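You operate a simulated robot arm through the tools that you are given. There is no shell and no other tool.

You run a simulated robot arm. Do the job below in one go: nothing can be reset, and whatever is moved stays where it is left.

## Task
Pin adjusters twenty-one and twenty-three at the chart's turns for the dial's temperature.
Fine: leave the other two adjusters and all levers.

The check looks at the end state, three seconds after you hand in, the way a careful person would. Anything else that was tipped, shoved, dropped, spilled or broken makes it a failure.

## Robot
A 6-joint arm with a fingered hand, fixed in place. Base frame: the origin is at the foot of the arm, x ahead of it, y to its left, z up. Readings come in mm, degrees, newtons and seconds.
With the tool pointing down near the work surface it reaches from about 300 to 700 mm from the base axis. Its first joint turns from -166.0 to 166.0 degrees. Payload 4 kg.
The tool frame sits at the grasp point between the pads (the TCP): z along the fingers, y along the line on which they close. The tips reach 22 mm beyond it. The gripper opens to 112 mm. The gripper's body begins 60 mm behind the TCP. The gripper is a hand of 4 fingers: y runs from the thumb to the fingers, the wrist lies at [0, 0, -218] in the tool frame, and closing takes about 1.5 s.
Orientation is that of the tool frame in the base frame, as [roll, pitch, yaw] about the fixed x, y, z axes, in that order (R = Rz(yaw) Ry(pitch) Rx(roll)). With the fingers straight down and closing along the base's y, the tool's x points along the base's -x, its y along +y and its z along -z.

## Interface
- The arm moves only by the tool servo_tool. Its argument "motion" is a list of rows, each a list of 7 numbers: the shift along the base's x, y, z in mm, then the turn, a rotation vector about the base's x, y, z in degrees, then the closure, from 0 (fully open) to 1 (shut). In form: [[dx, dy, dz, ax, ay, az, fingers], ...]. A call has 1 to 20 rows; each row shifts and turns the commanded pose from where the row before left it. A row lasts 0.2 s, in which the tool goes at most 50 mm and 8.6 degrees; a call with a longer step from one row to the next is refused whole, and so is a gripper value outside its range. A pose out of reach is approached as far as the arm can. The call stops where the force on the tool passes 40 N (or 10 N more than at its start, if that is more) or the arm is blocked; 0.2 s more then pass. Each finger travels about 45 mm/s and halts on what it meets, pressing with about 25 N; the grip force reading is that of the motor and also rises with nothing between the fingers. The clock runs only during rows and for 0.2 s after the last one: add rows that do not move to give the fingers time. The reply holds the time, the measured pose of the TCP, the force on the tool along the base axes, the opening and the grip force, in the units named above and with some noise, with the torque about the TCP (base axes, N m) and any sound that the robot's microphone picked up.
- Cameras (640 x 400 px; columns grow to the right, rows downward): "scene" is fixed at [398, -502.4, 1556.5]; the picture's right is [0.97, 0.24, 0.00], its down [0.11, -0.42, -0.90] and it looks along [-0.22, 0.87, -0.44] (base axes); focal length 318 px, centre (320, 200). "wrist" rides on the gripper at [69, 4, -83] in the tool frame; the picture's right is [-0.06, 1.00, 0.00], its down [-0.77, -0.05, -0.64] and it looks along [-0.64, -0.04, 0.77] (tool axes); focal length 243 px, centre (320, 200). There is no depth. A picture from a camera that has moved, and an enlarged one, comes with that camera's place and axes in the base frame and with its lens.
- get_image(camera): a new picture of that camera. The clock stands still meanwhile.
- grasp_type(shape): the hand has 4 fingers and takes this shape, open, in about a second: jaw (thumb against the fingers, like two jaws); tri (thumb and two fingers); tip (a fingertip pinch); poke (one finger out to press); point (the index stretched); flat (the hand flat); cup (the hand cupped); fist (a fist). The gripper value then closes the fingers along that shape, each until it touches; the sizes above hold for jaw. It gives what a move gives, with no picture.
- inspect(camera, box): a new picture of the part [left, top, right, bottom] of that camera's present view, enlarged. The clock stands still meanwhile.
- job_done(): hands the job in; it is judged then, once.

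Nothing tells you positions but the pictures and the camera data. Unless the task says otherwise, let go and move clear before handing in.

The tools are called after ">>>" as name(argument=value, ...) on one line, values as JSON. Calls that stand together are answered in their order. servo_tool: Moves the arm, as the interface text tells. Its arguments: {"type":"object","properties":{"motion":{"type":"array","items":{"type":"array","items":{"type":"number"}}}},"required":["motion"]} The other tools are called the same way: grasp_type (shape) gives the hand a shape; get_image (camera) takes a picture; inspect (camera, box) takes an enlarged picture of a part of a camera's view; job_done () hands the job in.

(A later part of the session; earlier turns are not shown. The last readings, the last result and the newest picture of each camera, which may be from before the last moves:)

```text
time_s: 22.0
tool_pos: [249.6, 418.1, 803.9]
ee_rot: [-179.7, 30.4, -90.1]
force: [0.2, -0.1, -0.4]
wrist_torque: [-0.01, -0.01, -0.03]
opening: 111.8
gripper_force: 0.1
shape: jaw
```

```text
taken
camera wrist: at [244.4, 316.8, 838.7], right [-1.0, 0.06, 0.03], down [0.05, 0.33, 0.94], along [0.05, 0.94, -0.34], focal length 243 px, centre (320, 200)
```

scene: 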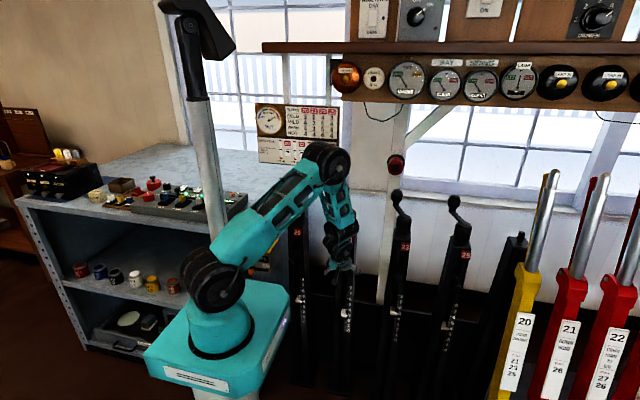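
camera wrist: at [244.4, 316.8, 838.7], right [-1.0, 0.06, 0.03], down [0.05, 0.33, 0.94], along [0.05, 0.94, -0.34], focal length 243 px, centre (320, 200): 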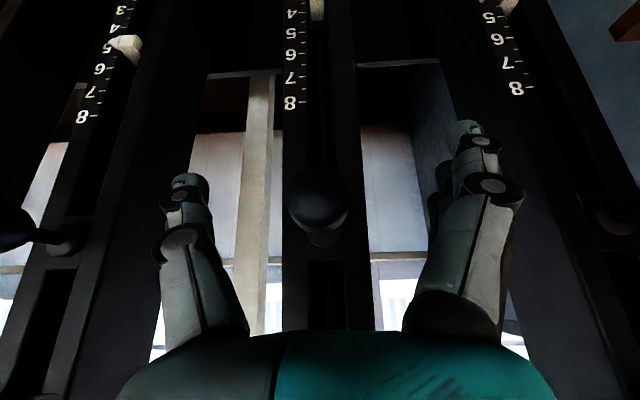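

The pin stays out by itself. I'll back away, straighten the hand and look down at crank 21 from above.

>>> servo_tool(motion=[[0, -15, 26, 0, 0, 0, 0], [0, -15, 26, 0, 0, 0, 0], [0, -15, 26, 0, 0, 0, 0], [0, -15, 26, 0, 0, 0, 0], [0, 0, 35, -7.6, 0, 0, 0], [0, 0, 45, -7.6, 0, 0, 0], [0, 0, 45, -7.6, 0, 0, 0], [0, 0, 45, -7.6, 0, 0, 0], [1, 10, 40, 0, 0, 0, 0], [1, 30, 30, 0, 0, 0, 0], [1, 30, 10, 0, 0, 0, 0], [2, 18, 0, 0, 0, 0, 0], [0, 0, 0, 0, 0, 0, 0]])

>>> get_image(camera="wrist")

>>> get_image(camera="scene")

```text
time_s: 24.8
tool_pos: [252.5, 446.7, 1157.1]
ee_rot: [-179.7, 0.0, -90.1]
force: [-0.1, 0.5, 0.5]
wrist_torque: [-0.03, 0.01, -0.01]
opening: 111.8
gripper_force: 0.2
shape: jaw
```

```text
taken
camera wrist: at [247.8, 377.2, 1238.5], right [-1.0, 0.07, -0.01], down [0.05, 0.76, 0.64], along [0.05, 0.64, -0.77], focal length 243 px, centre (320, 200)
```

wrist: 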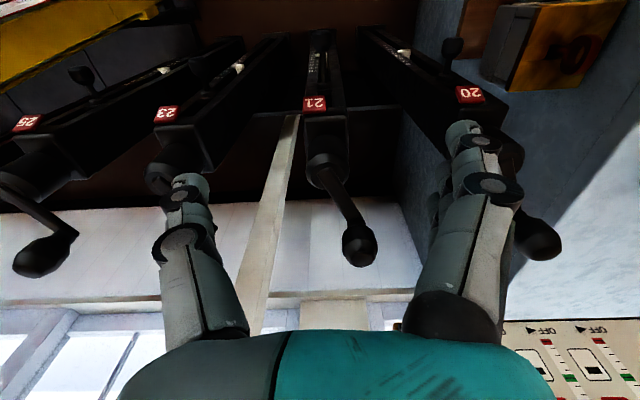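

```text
taken
```

scene: 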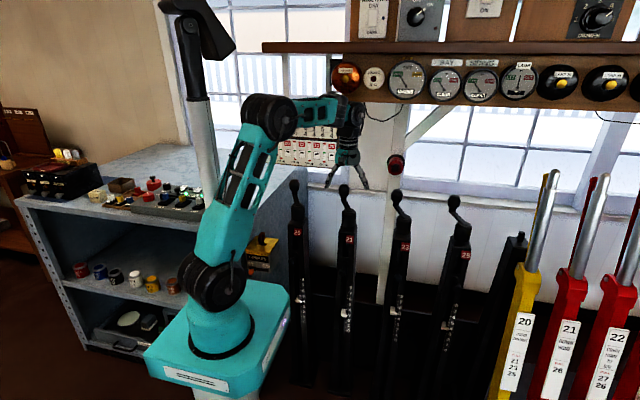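

>>> inspect(camera="wrist", box=[270, 80, 410, 290])

>>> inspect(camera="scene", box=[270, 135, 345, 172])

>>> inspect(camera="scene", box=[325, 170, 375, 230])

>>> inspect(camera="scene", box=[320, 240, 420, 330])

```text
1.90 times, centred on (340, 185) of wrist
camera zoom: at [247.8, 377.2, 1238.5], right [-1.0, 0.07, -0.01], down [0.05, 0.76, 0.64], along [0.05, 0.64, -0.77], focal length 462 px, centre (282, 229)
```

zoom: 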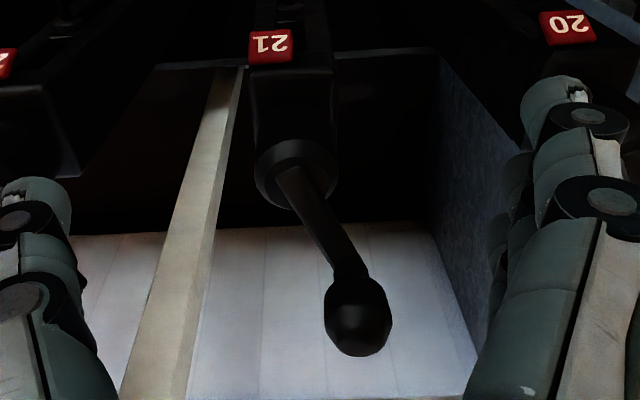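

```text
8.53 times, centred on (308, 154) of scene
camera zoom: at [398.0, -502.4, 1556.5], right [0.97, 0.24, 0.0], down [0.11, -0.42, -0.9], along [-0.22, 0.87, -0.44], focal length 2715 px, centre (427, 597)
```

zoom: 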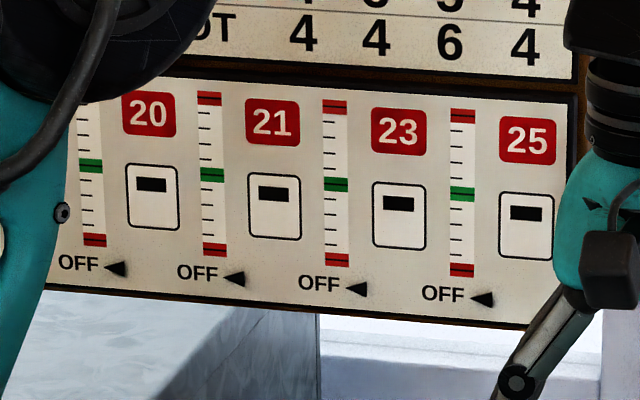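

```text
6.67 times, centred on (350, 200) of scene
camera zoom: at [398.0, -502.4, 1556.5], right [0.97, 0.24, 0.0], down [0.11, -0.42, -0.9], along [-0.22, 0.87, -0.44], focal length 2121 px, centre (120, 200)
```

zoom: 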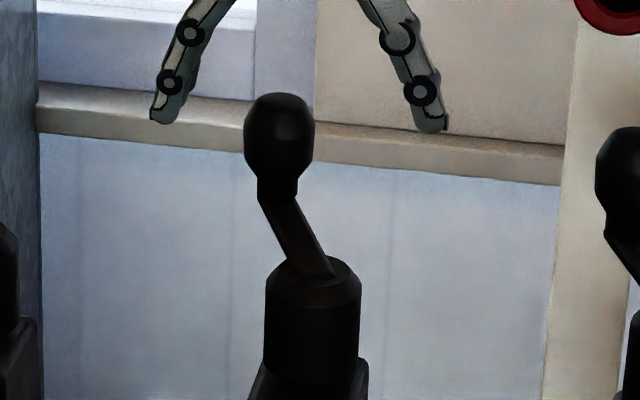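

```text
4.44 times, centred on (370, 285) of scene
camera zoom: at [398.0, -502.4, 1556.5], right [0.97, 0.24, 0.0], down [0.11, -0.42, -0.9], along [-0.22, 0.87, -0.44], focal length 1414 px, centre (98, -178)
```

zoom: 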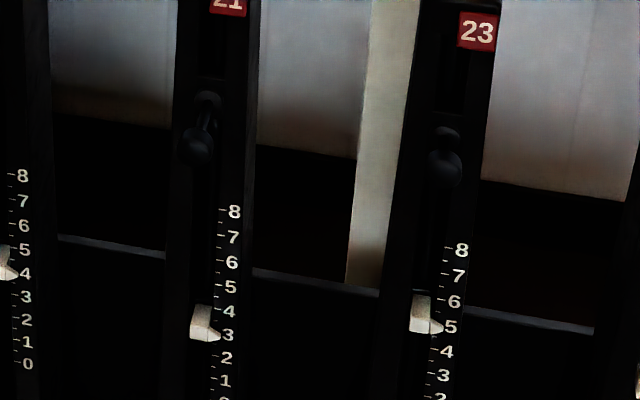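

Pin 21 is clearly further out now. I estimate crank 21's hub axis at (250, 536) and its ball handle at about (215, 613, 1045), radius ≈85 mm, ball ≈42 mm across. I'll move above the handle to check.

>>> servo_tool(motion=[[-9, 35, 0, 0, 0, 0, 0], [-9, 35, 0, 0, 0, 0, 0], [-9, 35, 0, 0, 0, 0, 0], [-9, 35, 0, 0, 0, 0, 0], [-1, 26, -12, 0, 0, 0, 0], [0, 0, -20, 0, 0, 0, 0], [0, 0, 0, 0, 0, 0, 0]])

>>> get_image(camera="wrist")

>>> inspect(camera="scene", box=[310, 150, 390, 230])

>>> get_image(camera="scene")

```text
time_s: 26.4
tool_pos: [216.3, 594.2, 1133.6]
ee_rot: [-179.7, 0.0, -90.1]
force: [-0.3, -0.1, -0.3]
wrist_torque: [0.03, -0.01, -0.01]
opening: 112.0
gripper_force: 0.0
shape: jaw
out of reach, approached as far as the arm can: row 5
```

```text
taken
camera wrist: at [212.4, 524.5, 1215.9], right [-1.0, 0.07, -0.01], down [0.05, 0.76, 0.64], along [0.05, 0.64, -0.77], focal length 243 px, centre (320, 200)
```

wrist: 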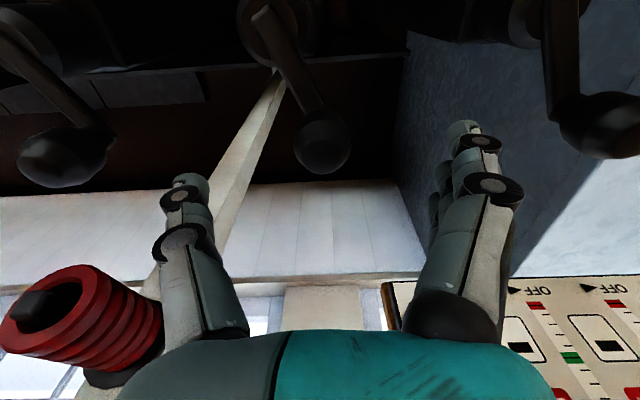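

```text
5.00 times, centred on (350, 190) of scene
camera zoom: at [398.0, -502.4, 1556.5], right [0.97, 0.24, 0.0], down [0.11, -0.42, -0.9], along [-0.22, 0.87, -0.44], focal length 1591 px, centre (170, 250)
```

zoom: 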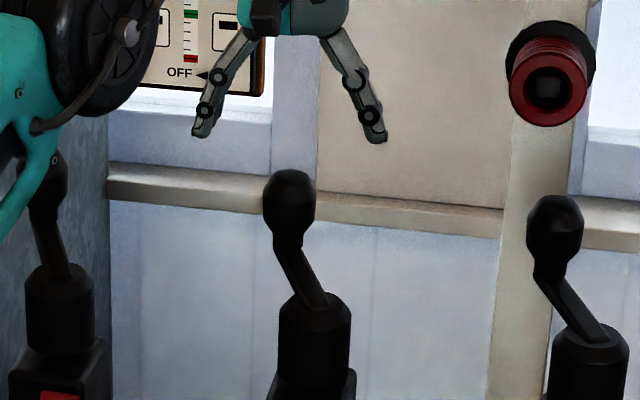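

```text
taken
```

scene: 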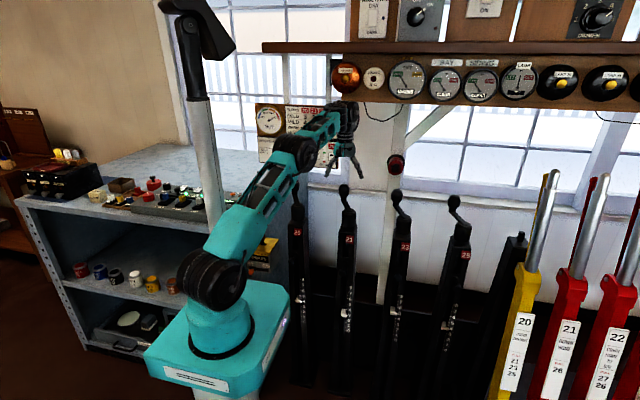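

Handle 21 is confirmed at about (215, 609, 1047) with the hub at (251, 536). I'll lower the open hand over it in reach of the arm, then check before closing.

>>> servo_tool(motion=[[0, 0, -25, 0, 0, 0, 0], [0, 3, -25, 0, 0, 0, 0], [-1, 6, -20, 0, 0, 0, 0], [0, 6, -14, 0, 0, 0, 0], [0, 0, 0, 0, 0, 0, 0]])

>>> get_image(camera="wrist")

>>> inspect(camera="scene", box=[310, 150, 390, 230])

```text
time_s: 27.6
tool_pos: [216.4, 609.9, 1048.2]
ee_rot: [-179.7, 0.0, -90.0]
force: [0.3, -0.1, -0.2]
wrist_torque: [-0.02, -0.03, 0.04]
opening: 111.9
gripper_force: 0.1
shape: jaw
```

```text
taken
camera wrist: at [212.0, 540.1, 1131.4], right [-1.0, 0.07, -0.01], down [0.05, 0.76, 0.64], along [0.05, 0.64, -0.77], focal length 243 px, centre (320, 200)
```

wrist: 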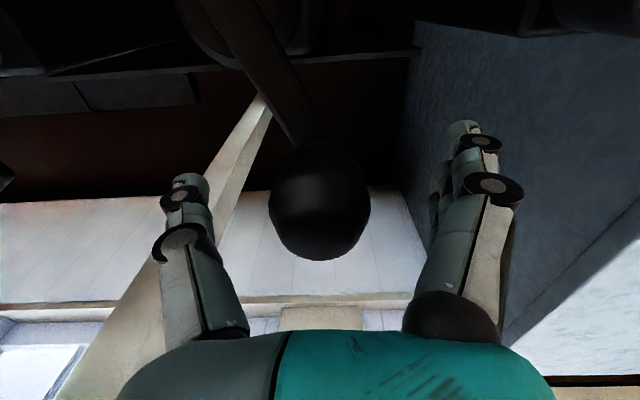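

```text
5.00 times, centred on (350, 190) of scene
camera zoom: at [398.0, -502.4, 1556.5], right [0.97, 0.24, 0.0], down [0.11, -0.42, -0.9], along [-0.22, 0.87, -0.44], focal length 1591 px, centre (170, 250)
```

zoom: 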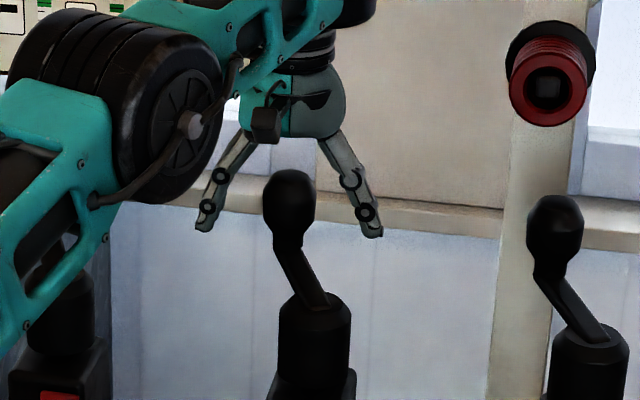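

The ball handle sits right at the TCP. I'll close the fingers around it.

>>> servo_tool(motion=[[0, 0, 0, 0, 0, 0, 0.3], [0, 0, 0, 0, 0, 0, 0.5], [0, 0, 0, 0, 0, 0, 0.7], [0, 0, 0, 0, 0, 0, 0.9], [0, 0, 0, 0, 0, 0, 1], [0, 0, 0, 0, 0, 0, 1], [0, 0, 0, 0, 0, 0, 1]])

>>> get_image(camera="wrist")

>>> inspect(camera="scene", box=[310, 150, 390, 230])

```text
time_s: 29.2
tool_pos: [217.1, 608.6, 1048.7]
ee_rot: [-179.6, 0.1, -90.1]
force: [-0.4, 1.8, -0.8]
wrist_torque: [0.0, 0.03, -0.01]
opening: 28.0
gripper_force: 25.1
shape: jaw
```

```text
taken
camera wrist: at [211.9, 540.2, 1131.5], right [-1.0, 0.07, -0.01], down [0.05, 0.76, 0.64], along [0.05, 0.64, -0.77], focal length 243 px, centre (320, 200)
```

wrist: 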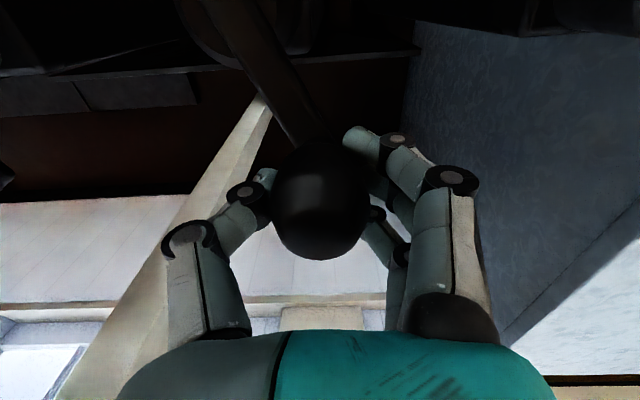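

```text
5.00 times, centred on (350, 190) of scene
camera zoom: at [398.0, -502.4, 1556.5], right [0.97, 0.24, 0.0], down [0.11, -0.42, -0.9], along [-0.22, 0.87, -0.44], focal length 1591 px, centre (170, 250)
```

zoom: 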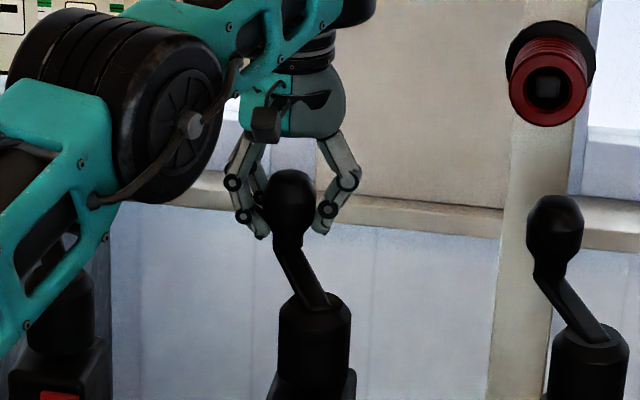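

Gripped with no side load. I'll try a small turn of about 10° clockwise (seen from above) and watch the force.

>>> servo_tool(motion=[[6.6, 2.7, 0, 0, 0, 0, 1], [6.8, 2.1, 0, 0, 0, 0, 1], [0, 0, 0, 0, 0, 0, 1]])

>>> get_image(camera="wrist")

>>> inspect(camera="scene", box=[310, 150, 390, 230])

```text
time_s: 30.0
tool_pos: [230.0, 614.3, 1048.9]
ee_rot: [-179.7, 0.2, -90.1]
force: [-4.2, 8.1, -0.2]
wrist_torque: [0.11, 0.09, -0.02]
opening: 27.4
gripper_force: 25.6
shape: jaw
```

```text
taken
camera wrist: at [225.4, 545.1, 1131.4], right [-1.0, 0.07, -0.01], down [0.05, 0.76, 0.64], along [0.05, 0.64, -0.77], focal length 243 px, centre (320, 200)
```

wrist: 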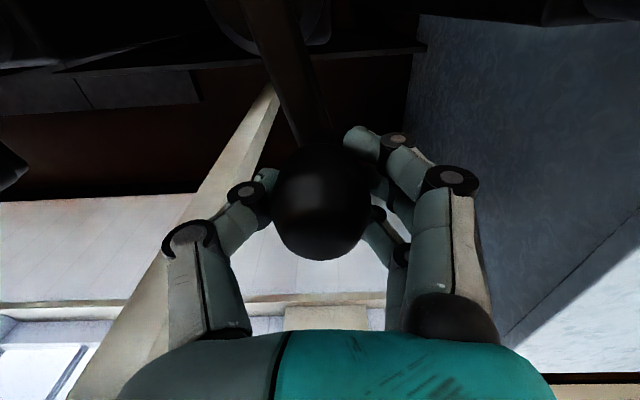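

```text
5.00 times, centred on (350, 190) of scene
camera zoom: at [398.0, -502.4, 1556.5], right [0.97, 0.24, 0.0], down [0.11, -0.42, -0.9], along [-0.22, 0.87, -0.44], focal length 1591 px, centre (170, 250)
```

zoom: 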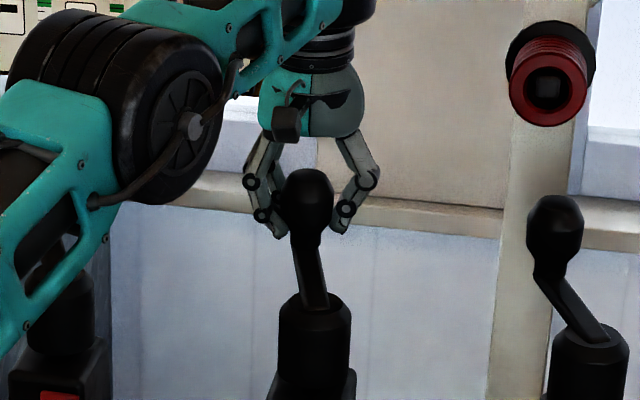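

The crank turns freely, with only ~9 N outward on the hand, so the true circle lies about 1–2 mm further out. I'll go on another 40° with a corrected path.

>>> servo_tool(motion=[[13.7, 4.4, 0, 0, 0, 0, 1], [14.3, 0.2, 0, 0, 0, 0, 1], [14.1, -2.4, 0, 0, 0, 0, 1], [13.5, -4.7, 0, 0, 0, 0, 1], [0, 0, 0, 0, 0, 0, 1]])

>>> get_image(camera="wrist")

>>> inspect(camera="scene", box=[310, 150, 410, 230])

>>> inspect(camera="scene", box=[330, 280, 360, 335])

>>> inspect(camera="scene", box=[270, 240, 480, 340])

```text
time_s: 31.2
tool_pos: [285.2, 610.3, 1049.2]
ee_rot: [-179.7, -0.1, -90.1]
force: [-6.7, -12.3, -0.3]
wrist_torque: [-0.22, 0.19, -0.01]
opening: 26.9
gripper_force: 24.3
shape: jaw
```

```text
taken
camera wrist: at [280.6, 541.4, 1131.6], right [-1.0, 0.07, -0.01], down [0.05, 0.77, 0.64], along [0.05, 0.64, -0.77], focal length 243 px, centre (320, 200)
```

wrist: 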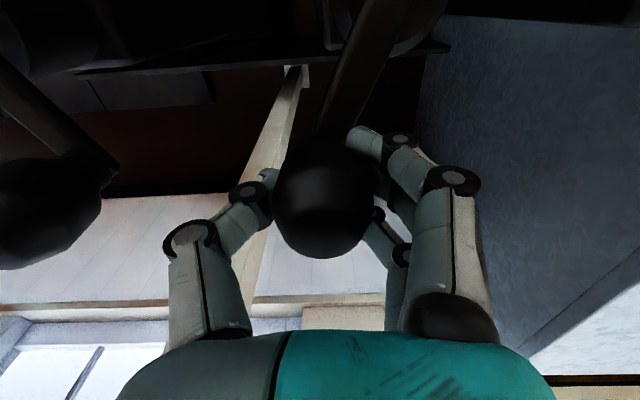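

```text
5.00 times, centred on (360, 190) of scene
camera zoom: at [398.0, -502.4, 1556.5], right [0.97, 0.24, 0.0], down [0.11, -0.42, -0.9], along [-0.22, 0.87, -0.44], focal length 1591 px, centre (120, 250)
```

zoom: 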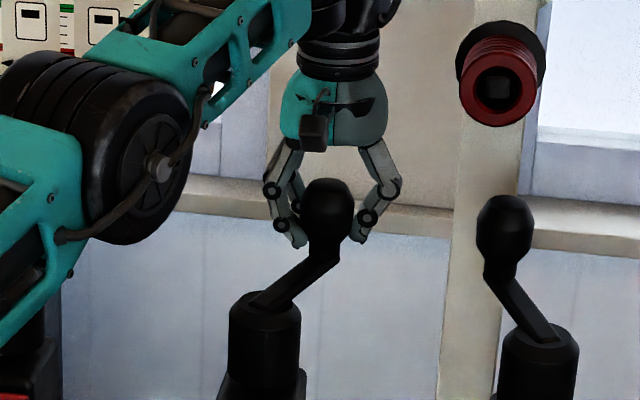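

```text
7.27 times, centred on (345, 308) of scene
camera zoom: at [398.0, -502.4, 1556.5], right [0.97, 0.24, 0.0], down [0.11, -0.42, -0.9], along [-0.22, 0.87, -0.44], focal length 2314 px, centre (138, -582)
```

zoom: 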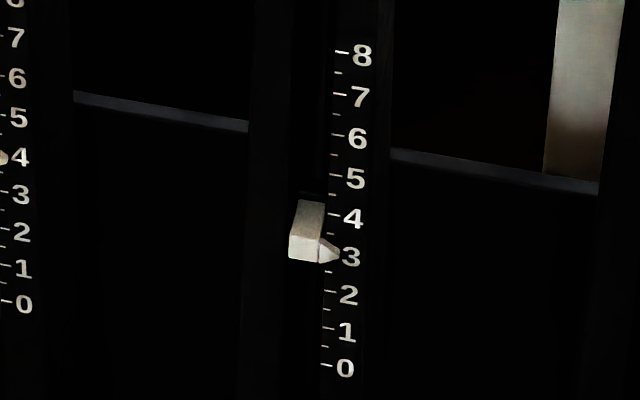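

```text
3.05 times, centred on (375, 290) of scene
camera zoom: at [398.0, -502.4, 1556.5], right [0.97, 0.24, 0.0], down [0.11, -0.42, -0.9], along [-0.22, 0.87, -0.44], focal length 970 px, centre (152, -74)
```

zoom: 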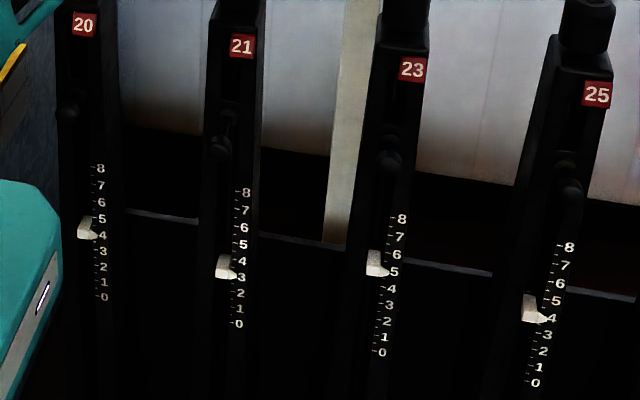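

Clockwise raises the pointer (21 has moved up a little from 3), so clockwise is "on". There's now some inward force, so I'll shift the path centre slightly to (249.5, 536) and keep going.

>>> servo_tool(motion=[[10.4, -8.5, 0, 0, 0, 0, 1], [11.1, -9.1, 0, 0, 0, 0, 1], [0, 0, 0, 0, 0, 0, 1]])

```text
time_s: 32.0
tool_pos: [307.7, 593.4, 1048.8]
ee_rot: [-179.8, 0.1, -90.1]
force: [-3.6, -3.2, 1.8]
wrist_torque: [-0.05, 0.15, 0.02]
opening: 27.1
gripper_force: 25.4
shape: jaw
```

>>> servo_tool(motion=[[8.8, -11.4, 0, 0, 0, 0, 1], [7.3, -12.3, 0, 0, 0, 0, 1], [5, -13.4, 0, 0, 0, 0, 1], [2.6, -14, 0, 0, 0, 0, 1], [0, 0, 0, 0, 0, 0, 1]])

>>> get_image(camera="wrist")

>>> inspect(camera="scene", box=[310, 150, 410, 230])

```text
time_s: 33.2
tool_pos: [329.5, 544.2, 1047.8]
ee_rot: [-179.7, 0.1, -90.1]
force: [-16.9, 1.5, 7.0]
wrist_torque: [-0.06, 0.46, -0.04]
opening: 26.9
gripper_force: 25.0
shape: jaw
```

```text
taken
camera wrist: at [324.7, 474.3, 1130.9], right [-1.0, 0.06, -0.01], down [0.05, 0.76, 0.64], along [0.05, 0.64, -0.77], focal length 243 px, centre (320, 200)
```

wrist: 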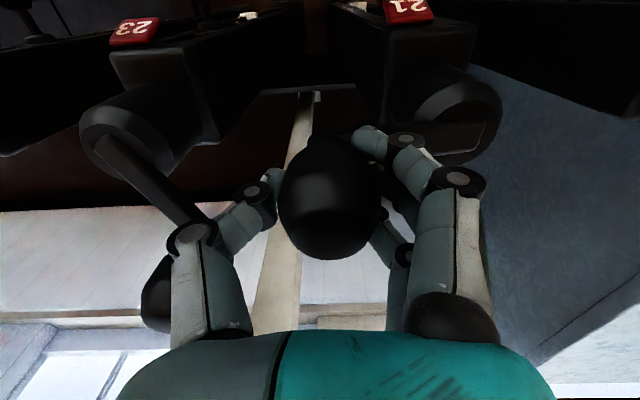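

```text
5.00 times, centred on (360, 190) of scene
camera zoom: at [398.0, -502.4, 1556.5], right [0.97, 0.24, 0.0], down [0.11, -0.42, -0.9], along [-0.22, 0.87, -0.44], focal length 1591 px, centre (120, 250)
```

zoom: 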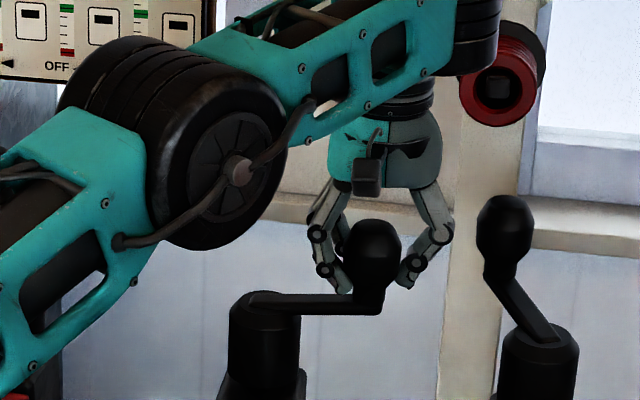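

The ball has shifted ~3.5 mm in the hand, and fitting its seen positions gives a truer circle: centre (250, 542), radius 76. I'll continue the turn on that path.

>>> servo_tool(motion=[[-5.1, -12.1, 0, 0, 0, 0, 1], [-3, -12.9, 0, 0, 0, 0, 1], [-5.2, -12.2, 0, 0, 0, 0, 1], [0, 0, 0, 0, 0, 0, 1]])

>>> get_image(camera="wrist")

```text
time_s: 34.2
tool_pos: [320.0, 513.1, 1050.9]
ee_rot: [-179.9, -0.3, -90.2]
force: [-2.7, 1.0, -21.5]
wrist_torque: [0.02, 0.12, -0.03]
opening: 26.5
gripper_force: 25.0
shape: jaw
out of reach, approached as far as the arm can: row 3
```

```text
taken
camera wrist: at [316.4, 443.7, 1133.2], right [-1.0, 0.07, 0.0], down [0.05, 0.77, 0.64], along [0.04, 0.64, -0.77], focal length 243 px, centre (320, 200)
```

wrist: 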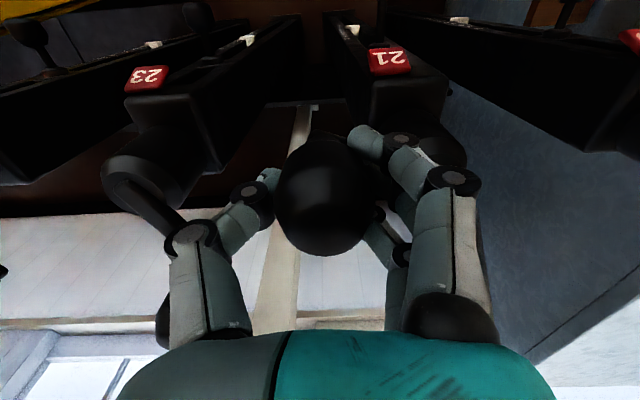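

The controller reported row 3 as out of reach, and there's a 21 N downward pull on the hand. I'll look at the arm before going on.

>>> get_image(camera="scene")

>>> inspect(camera="scene", box=[310, 150, 410, 230])

>>> servo_tool(motion=[[0, 0, 0, 0, 0, 0, 1]])

```text
taken
```

scene: 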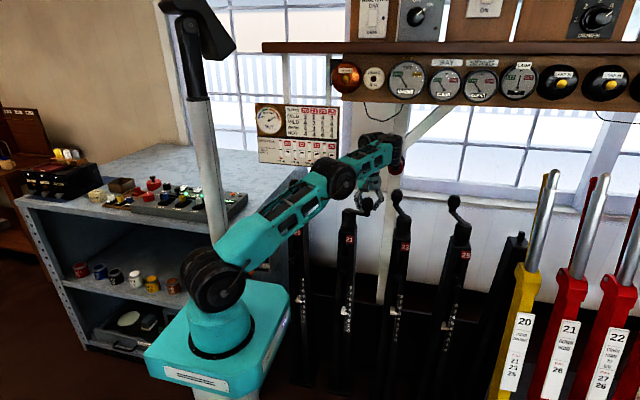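

```text
5.00 times, centred on (360, 190) of scene
camera zoom: at [398.0, -502.4, 1556.5], right [0.97, 0.24, 0.0], down [0.11, -0.42, -0.9], along [-0.22, 0.87, -0.44], focal length 1591 px, centre (120, 250)
```

zoom: 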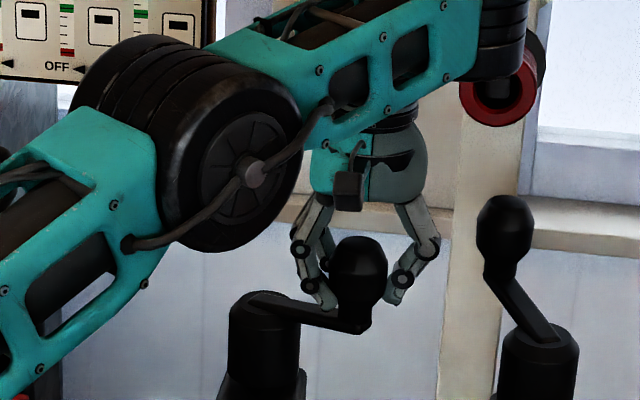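

```text
time_s: 34.6
tool_pos: [320.8, 513.0, 1050.2]
ee_rot: [-179.9, -0.3, -90.1]
force: [-3.4, -0.4, -26.9]
wrist_torque: [0.03, 0.06, -0.03]
opening: 26.0
gripper_force: 25.1
shape: jaw
```

>>> servo_tool(motion=[[0, 0, -2.5, 0, 0, 0, 1], [0, 0, 0, 0, 0, 0, 1]])

```text
time_s: 35.2
tool_pos: [321.2, 513.4, 1049.6]
ee_rot: [-179.8, -0.1, -90.1]
force: [-3.0, 0.6, -14.9]
wrist_torque: [0.0, 0.13, -0.05]
opening: 25.8
gripper_force: 24.7
shape: jaw
```

>>> servo_tool(motion=[[-1.6, -4, -1.5, 0, 0, 0, 1], [-1.9, -4, -1, 0, 0, 0, 1], [0, 0, 0, 0, 0, 0, 1]])

```text
time_s: 36.0
tool_pos: [321.4, 515.1, 1049.6]
ee_rot: [-179.8, 0.0, -90.1]
force: [-8.0, 4.0, -12.9]
wrist_torque: [0.03, 0.18, -0.01]
opening: 25.6
gripper_force: 24.6
shape: jaw
out of reach, approached as far as the arm can: row 1, 2
```

>>> inspect(camera="scene", box=[170, 100, 430, 330])

>>> inspect(camera="scene", box=[310, 110, 430, 220])

```text
1.74 times, centred on (300, 215) of scene
camera zoom: at [398.0, -502.4, 1556.5], right [0.97, 0.24, 0.0], down [0.11, -0.42, -0.9], along [-0.22, 0.87, -0.44], focal length 553 px, centre (355, 174)
```

zoom: 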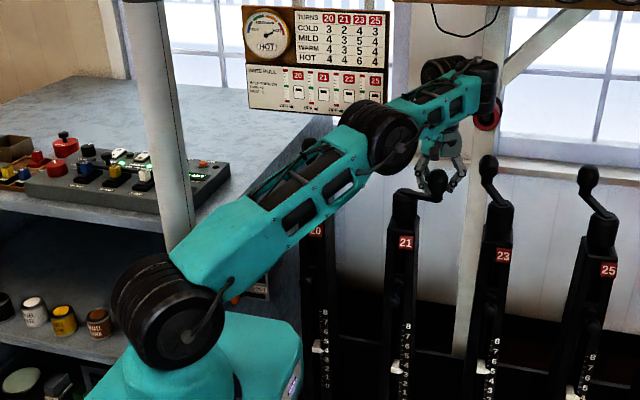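

```text
3.64 times, centred on (370, 165) of scene
camera zoom: at [398.0, -502.4, 1556.5], right [0.97, 0.24, 0.0], down [0.11, -0.42, -0.9], along [-0.22, 0.87, -0.44], focal length 1157 px, centre (138, 327)
```

zoom: 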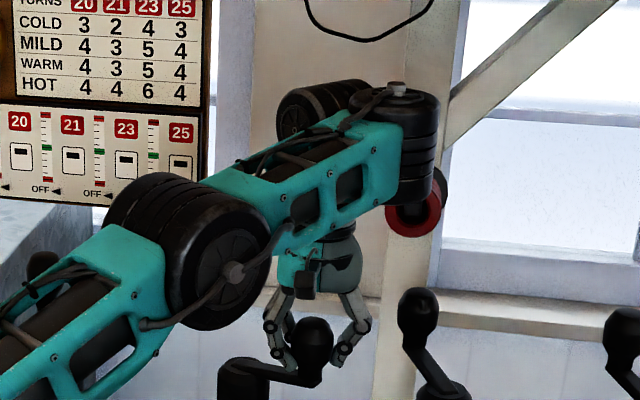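

>>> inspect(camera="scene", box=[360, 110, 420, 190])

>>> inspect(camera="scene", box=[335, 120, 395, 190])

```text
5.00 times, centred on (390, 150) of scene
camera zoom: at [398.0, -502.4, 1556.5], right [0.97, 0.24, 0.0], down [0.11, -0.42, -0.9], along [-0.22, 0.87, -0.44], focal length 1591 px, centre (-30, 450)
```

zoom: 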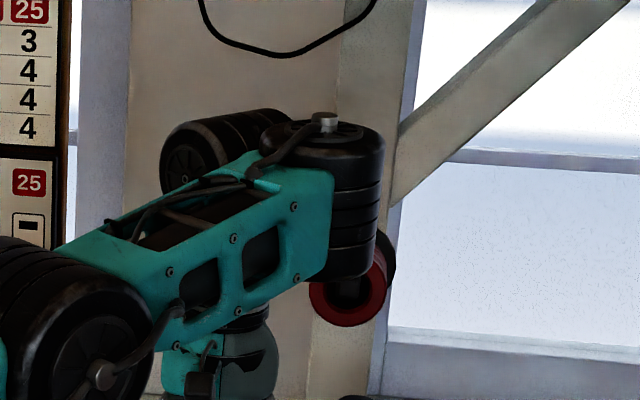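

```text
5.71 times, centred on (365, 155) of scene
camera zoom: at [398.0, -502.4, 1556.5], right [0.97, 0.24, 0.0], down [0.11, -0.42, -0.9], along [-0.22, 0.87, -0.44], focal length 1818 px, centre (63, 457)
```

zoom: 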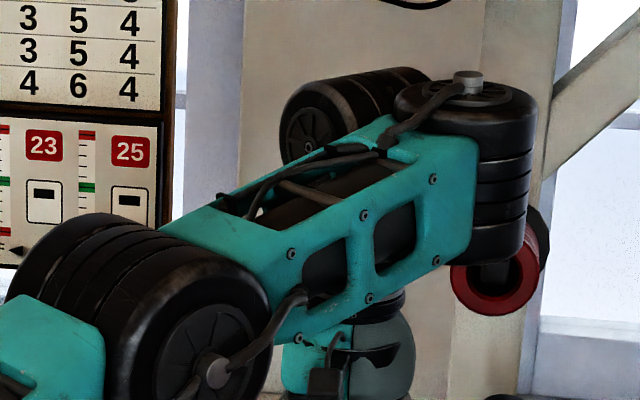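

I see the cause: with the fingers straight down and the forearm level, the arm's wrist has folded back into an awkward branch. I'll release the handle (crank now ~135° on), rise to unfold the wrist, and re-grasp with the hand tilted outward, which avoids this.

>>> servo_tool(motion=[[0, 0, 0, 0, 0, 0, 0.6], [0, 0, 0, 0, 0, 0, 0.3], [0, 0, 0, 0, 0, 0, 0], [0, 0, 0, 0, 0, 0, 0], [0, 0, 0, 0, 0, 0, 0], [0, 0, 0, 0, 0, 0, 0], [0, 0, 0, 0, 0, 0, 0]])

>>> get_image(camera="wrist")

```text
time_s: 37.6
tool_pos: [321.9, 511.9, 1050.3]
ee_rot: [-179.7, -0.1, -90.0]
force: [0.6, -0.5, -0.4]
wrist_torque: [0.01, 0.0, 0.0]
opening: 112.0
gripper_force: 0.0
shape: jaw
```

```text
taken
camera wrist: at [317.4, 444.1, 1132.7], right [-1.0, 0.07, 0.0], down [0.05, 0.77, 0.64], along [0.05, 0.64, -0.77], focal length 243 px, centre (320, 200)
```

wrist: 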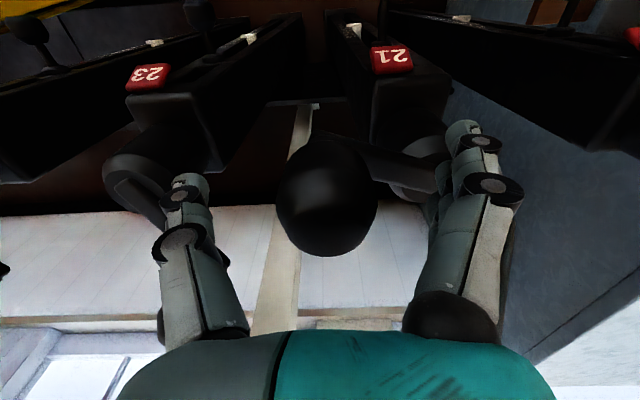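

Released; the handle is at about (319, 512), so the crank has turned about 140° clockwise. I'll rise straight up to unfold the wrist.

>>> servo_tool(motion=[[0, 0, 15, 0, 0, 0, 0], [0, 0, 25, 0, 0, 0, 0], [0, 0, 25, 0, 0, 0, 0], [0, 0, 25, 0, 0, 0, 0], [0, 0, 20, 0, 0, 0, 0], [0, 0, 10, 0, 0, 0, 0], [0, 0, 0, 0, 0, 0, 0]])

>>> get_image(camera="scene")

>>> inspect(camera="scene", box=[270, 70, 430, 210])

```text
time_s: 39.2
tool_pos: [321.8, 512.9, 1170.9]
ee_rot: [-179.8, 0.0, -90.0]
force: [0.2, 0.2, 0.1]
wrist_torque: [0.02, -0.01, 0.0]
opening: 111.8
gripper_force: 0.0
shape: jaw
```

```text
taken
```

scene: 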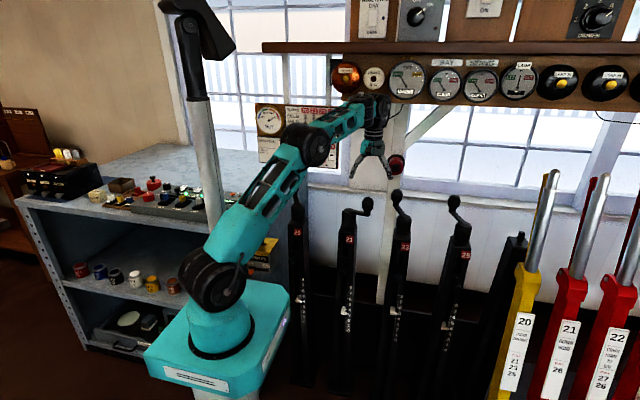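

```text
2.86 times, centred on (350, 140) of scene
camera zoom: at [398.0, -502.4, 1556.5], right [0.97, 0.24, 0.0], down [0.11, -0.42, -0.9], along [-0.22, 0.87, -0.44], focal length 909 px, centre (234, 371)
```

zoom: 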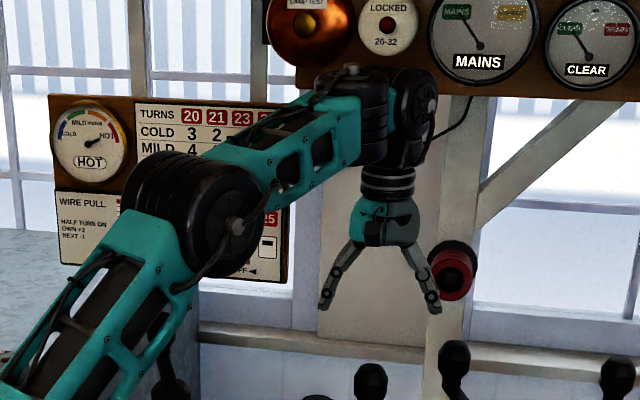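

The wrist has unfolded. Now I'll tilt the hand 30° outward and yaw it −25° so it lines up with the arm, backing to a pre-grasp point above handle 21.

>>> servo_tool(motion=[[-1, -4, -2, 7.5, 0, 0, 0], [-1, -5, -4, 7.5, 0, 0, 0], [-2, -6, -5, 7.5, 0, 0, 0], [-2, -6, -5, 7.5, 0, 0, 0], [-4, -6, -6, 0, 0, -6.25, 0], [-4, -6, -6, 0, 0, -6.25, 0], [-4, -5, -6, 0, 0, -6.25, 0], [-4, -5, -6, 0, 0, -6.25, 0], [0, 0, 0, 0, 0, 0, 0]])

>>> get_image(camera="wrist")

>>> get_image(camera="scene")

```text
time_s: 41.2
tool_pos: [300.7, 469.6, 1130.6]
ee_rot: [-179.7, 30.0, -115.2]
force: [0.5, 0.5, 1.2]
wrist_torque: [0.01, 0.01, -0.01]
opening: 111.9
gripper_force: 0.0
shape: jaw
```

```text
taken
camera wrist: at [252.9, 379.9, 1167.3], right [-0.88, 0.48, 0.03], down [0.19, 0.29, 0.94], along [0.44, 0.83, -0.34], focal length 243 px, centre (320, 200)
```

wrist: 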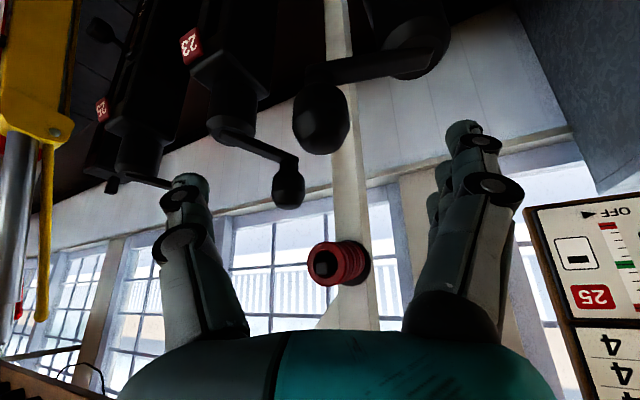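

```text
taken
```

scene: 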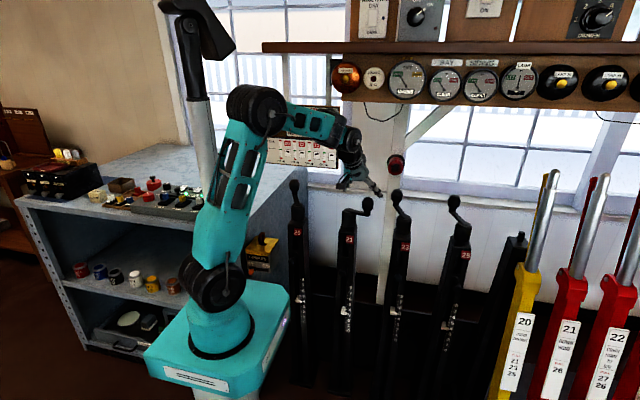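

The arm is back in a clean posture, and handle 21 shows at about (320, 513, 1048). I'll slide in along the finger direction and check the centring.

>>> servo_tool(motion=[[4.8, 10.8, -20.6, 0, 0, 0, 0], [4.8, 10.8, -20.6, 0, 0, 0, 0], [4.8, 10.8, -20.6, 0, 0, 0, 0], [4.8, 10.8, -20.6, 0, 0, 0, 0], [0, 0, 0, 0, 0, 0, 0]])

>>> get_image(camera="wrist")

```text
time_s: 42.4
tool_pos: [319.6, 512.5, 1047.9]
ee_rot: [-179.7, 30.0, -115.0]
force: [0.8, -0.4, 0.1]
wrist_torque: [-0.04, 0.0, -0.01]
opening: 112.0
gripper_force: 0.0
shape: jaw
```

```text
taken
camera wrist: at [272.6, 422.7, 1084.6], right [-0.88, 0.48, 0.03], down [0.19, 0.29, 0.94], along [0.44, 0.83, -0.34], focal length 243 px, centre (320, 200)
```

wrist: 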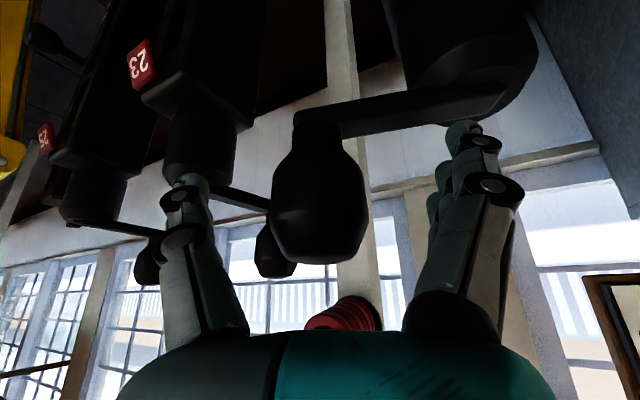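

Centred. I'll close on the handle.

>>> servo_tool(motion=[[0, 0, 1.5, 0, 0, 0, 0.3], [0, 0, 0, 0, 0, 0, 0.5], [0, 0, 0, 0, 0, 0, 0.7], [0, 0, 0, 0, 0, 0, 0.9], [0, 0, 0, 0, 0, 0, 1], [0, 0, 0, 0, 0, 0, 1], [0, 0, 0, 0, 0, 0, 1]])

>>> get_image(camera="wrist")

>>> inspect(camera="scene", box=[310, 150, 410, 230])

```text
time_s: 44.0
tool_pos: [320.1, 513.0, 1048.6]
ee_rot: [-179.7, 29.8, -115.1]
force: [-0.5, 1.6, -1.7]
wrist_torque: [-0.02, -0.08, 0.0]
opening: 24.7
gripper_force: 11.7
shape: jaw
```

```text
taken
camera wrist: at [272.5, 422.8, 1086.4], right [-0.88, 0.48, 0.03], down [0.19, 0.29, 0.94], along [0.44, 0.83, -0.34], focal length 243 px, centre (320, 200)
```

wrist: 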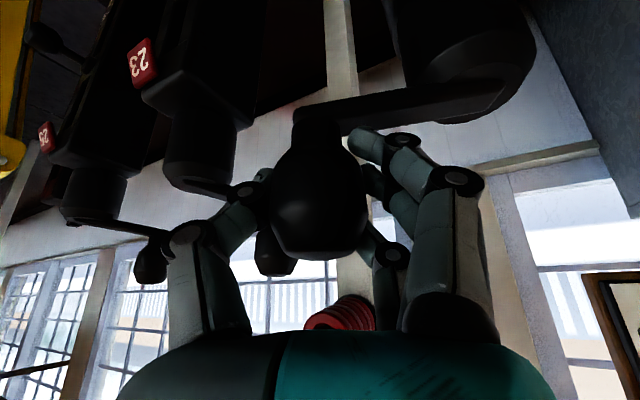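

```text
5.00 times, centred on (360, 190) of scene
camera zoom: at [398.0, -502.4, 1556.5], right [0.97, 0.24, 0.0], down [0.11, -0.42, -0.9], along [-0.22, 0.87, -0.44], focal length 1591 px, centre (120, 250)
```

zoom: 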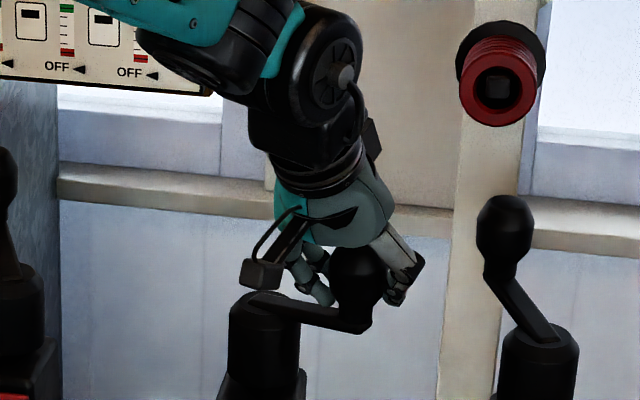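

Good grip with almost no load. I'll continue clockwise around the front of the post in small arcs.

>>> servo_tool(motion=[[-5.9, -11.9, 0, 0, 0, 0, 1], [-8.1, -10.5, 0, 0, 0, 0, 1], [0, 0, 0, 0, 0, 0, 1]])

```text
time_s: 44.8
tool_pos: [305.6, 491.2, 1049.8]
ee_rot: [-179.7, 30.2, -115.1]
force: [-1.8, 2.3, -1.2]
wrist_torque: [-0.07, -0.14, -0.03]
opening: 23.3
gripper_force: 25.2
shape: jaw
```

Forces are very small on this path. Continuing.

>>> servo_tool(motion=[[-9.7, -9, 0, 0, 0, 0, 1], [-11.2, -7.1, 0, 0, 0, 0, 1], [-12.3, -5, 0, 0, 0, 0, 1], [0, 0, 0, 0, 0, 0, 1]])

>>> get_image(camera="wrist")

>>> get_image(camera="scene")

```text
time_s: 45.8
tool_pos: [271.8, 469.4, 1049.0]
ee_rot: [-179.9, 30.1, -115.0]
force: [-1.9, 14.8, -4.2]
wrist_torque: [0.06, -0.1, -0.02]
opening: 22.5
gripper_force: 24.8
shape: jaw
```

```text
taken
camera wrist: at [225.6, 380.3, 1086.0], right [-0.88, 0.48, 0.03], down [0.19, 0.29, 0.94], along [0.44, 0.83, -0.34], focal length 243 px, centre (320, 200)
```

wrist: 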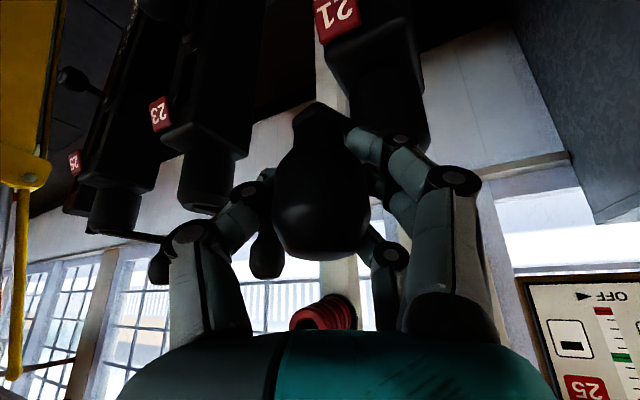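

```text
taken
```

scene: 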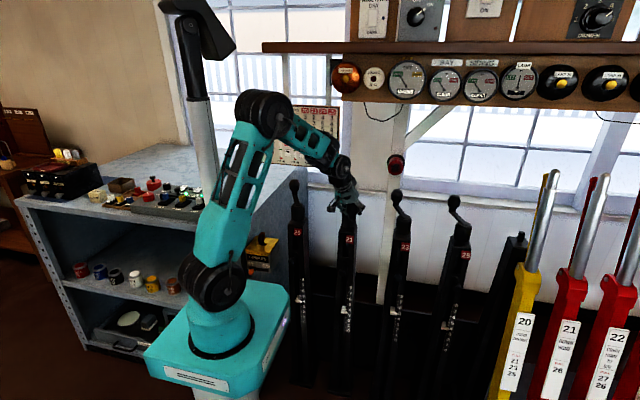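

>>> servo_tool(motion=[[-12.9, -0.9, 0, 0, 0, 0, 1], [-13.3, -0.5, 0, 0, 0, 0, 1], [0, 0, 0, 0, 0, 0, 1]])

```text
time_s: 46.6
tool_pos: [245.4, 468.0, 1049.1]
ee_rot: [-179.7, 30.0, -115.2]
force: [1.1, 10.6, -7.5]
wrist_torque: [0.01, -0.16, -0.01]
opening: 22.8
gripper_force: 25.2
shape: jaw
```

>>> servo_tool(motion=[[-13, 3.2, 0, 0, 0, 0, 1], [-12.5, 4, 0, 0, 0, 0, 1], [-11.7, 6.1, 0, 0, 0, 0, 1], [0, 0, 0, 0, 0, 0, 1]])

>>> get_image(camera="wrist")

>>> inspect(camera="scene", box=[310, 150, 410, 230])

```text
time_s: 47.6
tool_pos: [208.3, 481.2, 1049.6]
ee_rot: [-179.8, 30.0, -115.1]
force: [0.3, -2.2, -5.1]
wrist_torque: [-0.12, -0.2, -0.01]
opening: 22.5
gripper_force: 24.6
shape: jaw
```

```text
taken
camera wrist: at [161.3, 392.2, 1086.1], right [-0.88, 0.48, 0.03], down [0.19, 0.29, 0.94], along [0.44, 0.83, -0.34], focal length 243 px, centre (320, 200)
```

wrist: 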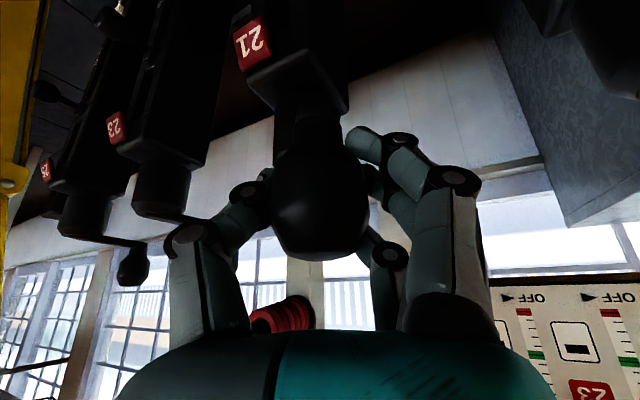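

```text
5.00 times, centred on (360, 190) of scene
camera zoom: at [398.0, -502.4, 1556.5], right [0.97, 0.24, 0.0], down [0.11, -0.42, -0.9], along [-0.22, 0.87, -0.44], focal length 1591 px, centre (120, 250)
```

zoom: 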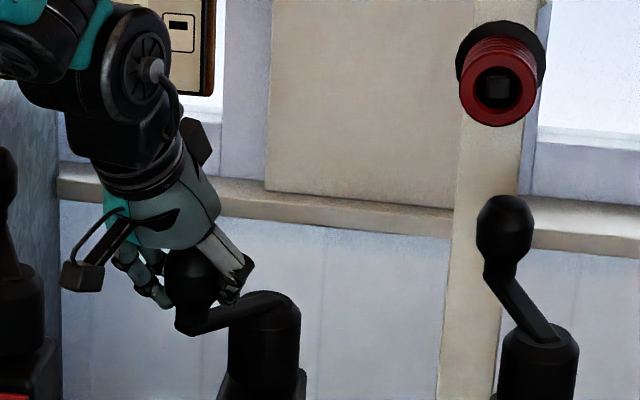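

Going smoothly; the crank is now on its way round the left side. Continuing.

>>> servo_tool(motion=[[-10.4, 6.5, 0, 0, 0, 0, 1], [-8.9, 9.7, 0, 0, 0, 0, 1], [-7, 11.2, 0, 0, 0, 0, 1], [0, 0, 0, 0, 0, 0, 1]])

>>> get_image(camera="wrist")

```text
time_s: 48.6
tool_pos: [183.3, 510.7, 1049.9]
ee_rot: [-179.7, 30.1, -115.2]
force: [8.6, 3.1, -9.5]
wrist_torque: [-0.16, -0.25, 0.04]
opening: 22.4
gripper_force: 25.1
shape: jaw
```

```text
taken
camera wrist: at [135.9, 420.4, 1086.4], right [-0.88, 0.48, 0.03], down [0.19, 0.29, 0.94], along [0.44, 0.83, -0.34], focal length 243 px, centre (320, 200)
```

wrist: 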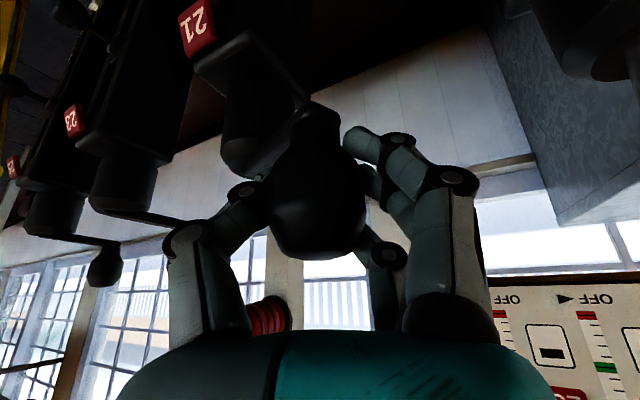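

>>> servo_tool(motion=[[-3.4, 12.1, -1, 0, 0, 0, 1], [-2.9, 12.9, 0, 0, 0, 0, 1], [-0.5, 13.1, 0, 0, 0, 0, 1], [0, 0, 0, 0, 0, 0, 1]])

>>> get_image(camera="wrist")

>>> get_image(camera="scene")

>>> inspect(camera="scene", box=[270, 240, 480, 340])

```text
time_s: 49.6
tool_pos: [175.0, 546.4, 1048.0]
ee_rot: [-179.7, 30.0, -115.2]
force: [7.3, -0.3, 1.4]
wrist_torque: [-0.16, -0.36, 0.04]
opening: 22.8
gripper_force: 24.4
shape: jaw
```

```text
taken
camera wrist: at [128.1, 457.0, 1085.6], right [-0.88, 0.48, 0.03], down [0.19, 0.29, 0.94], along [0.44, 0.83, -0.34], focal length 243 px, centre (320, 200)
```

wrist: 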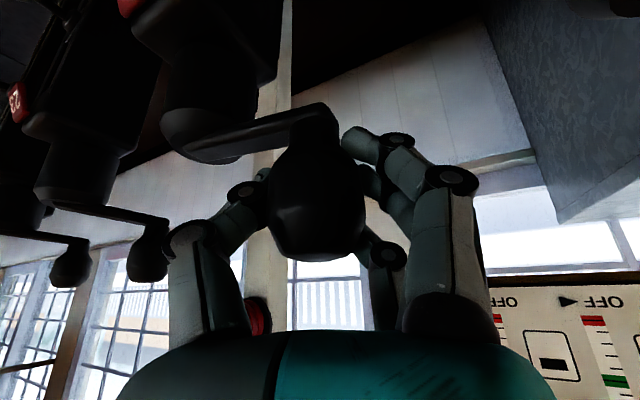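

```text
taken
```

scene: 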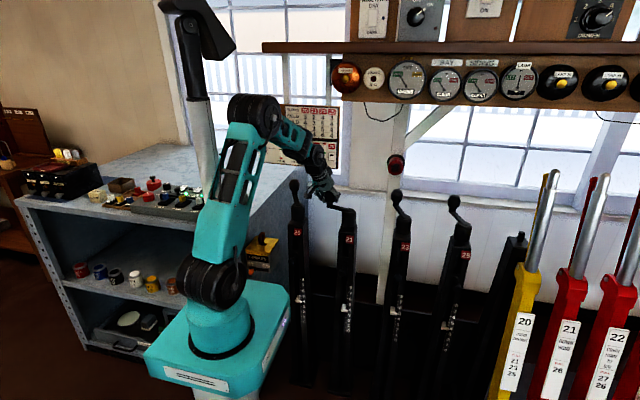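

```text
3.05 times, centred on (375, 290) of scene
camera zoom: at [398.0, -502.4, 1556.5], right [0.97, 0.24, 0.0], down [0.11, -0.42, -0.9], along [-0.22, 0.87, -0.44], focal length 970 px, centre (152, -74)
```

zoom: 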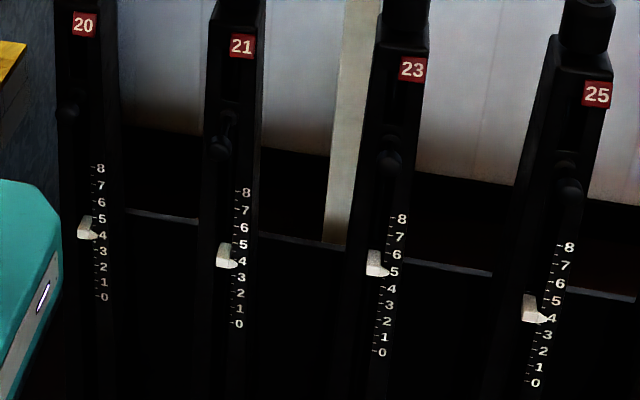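

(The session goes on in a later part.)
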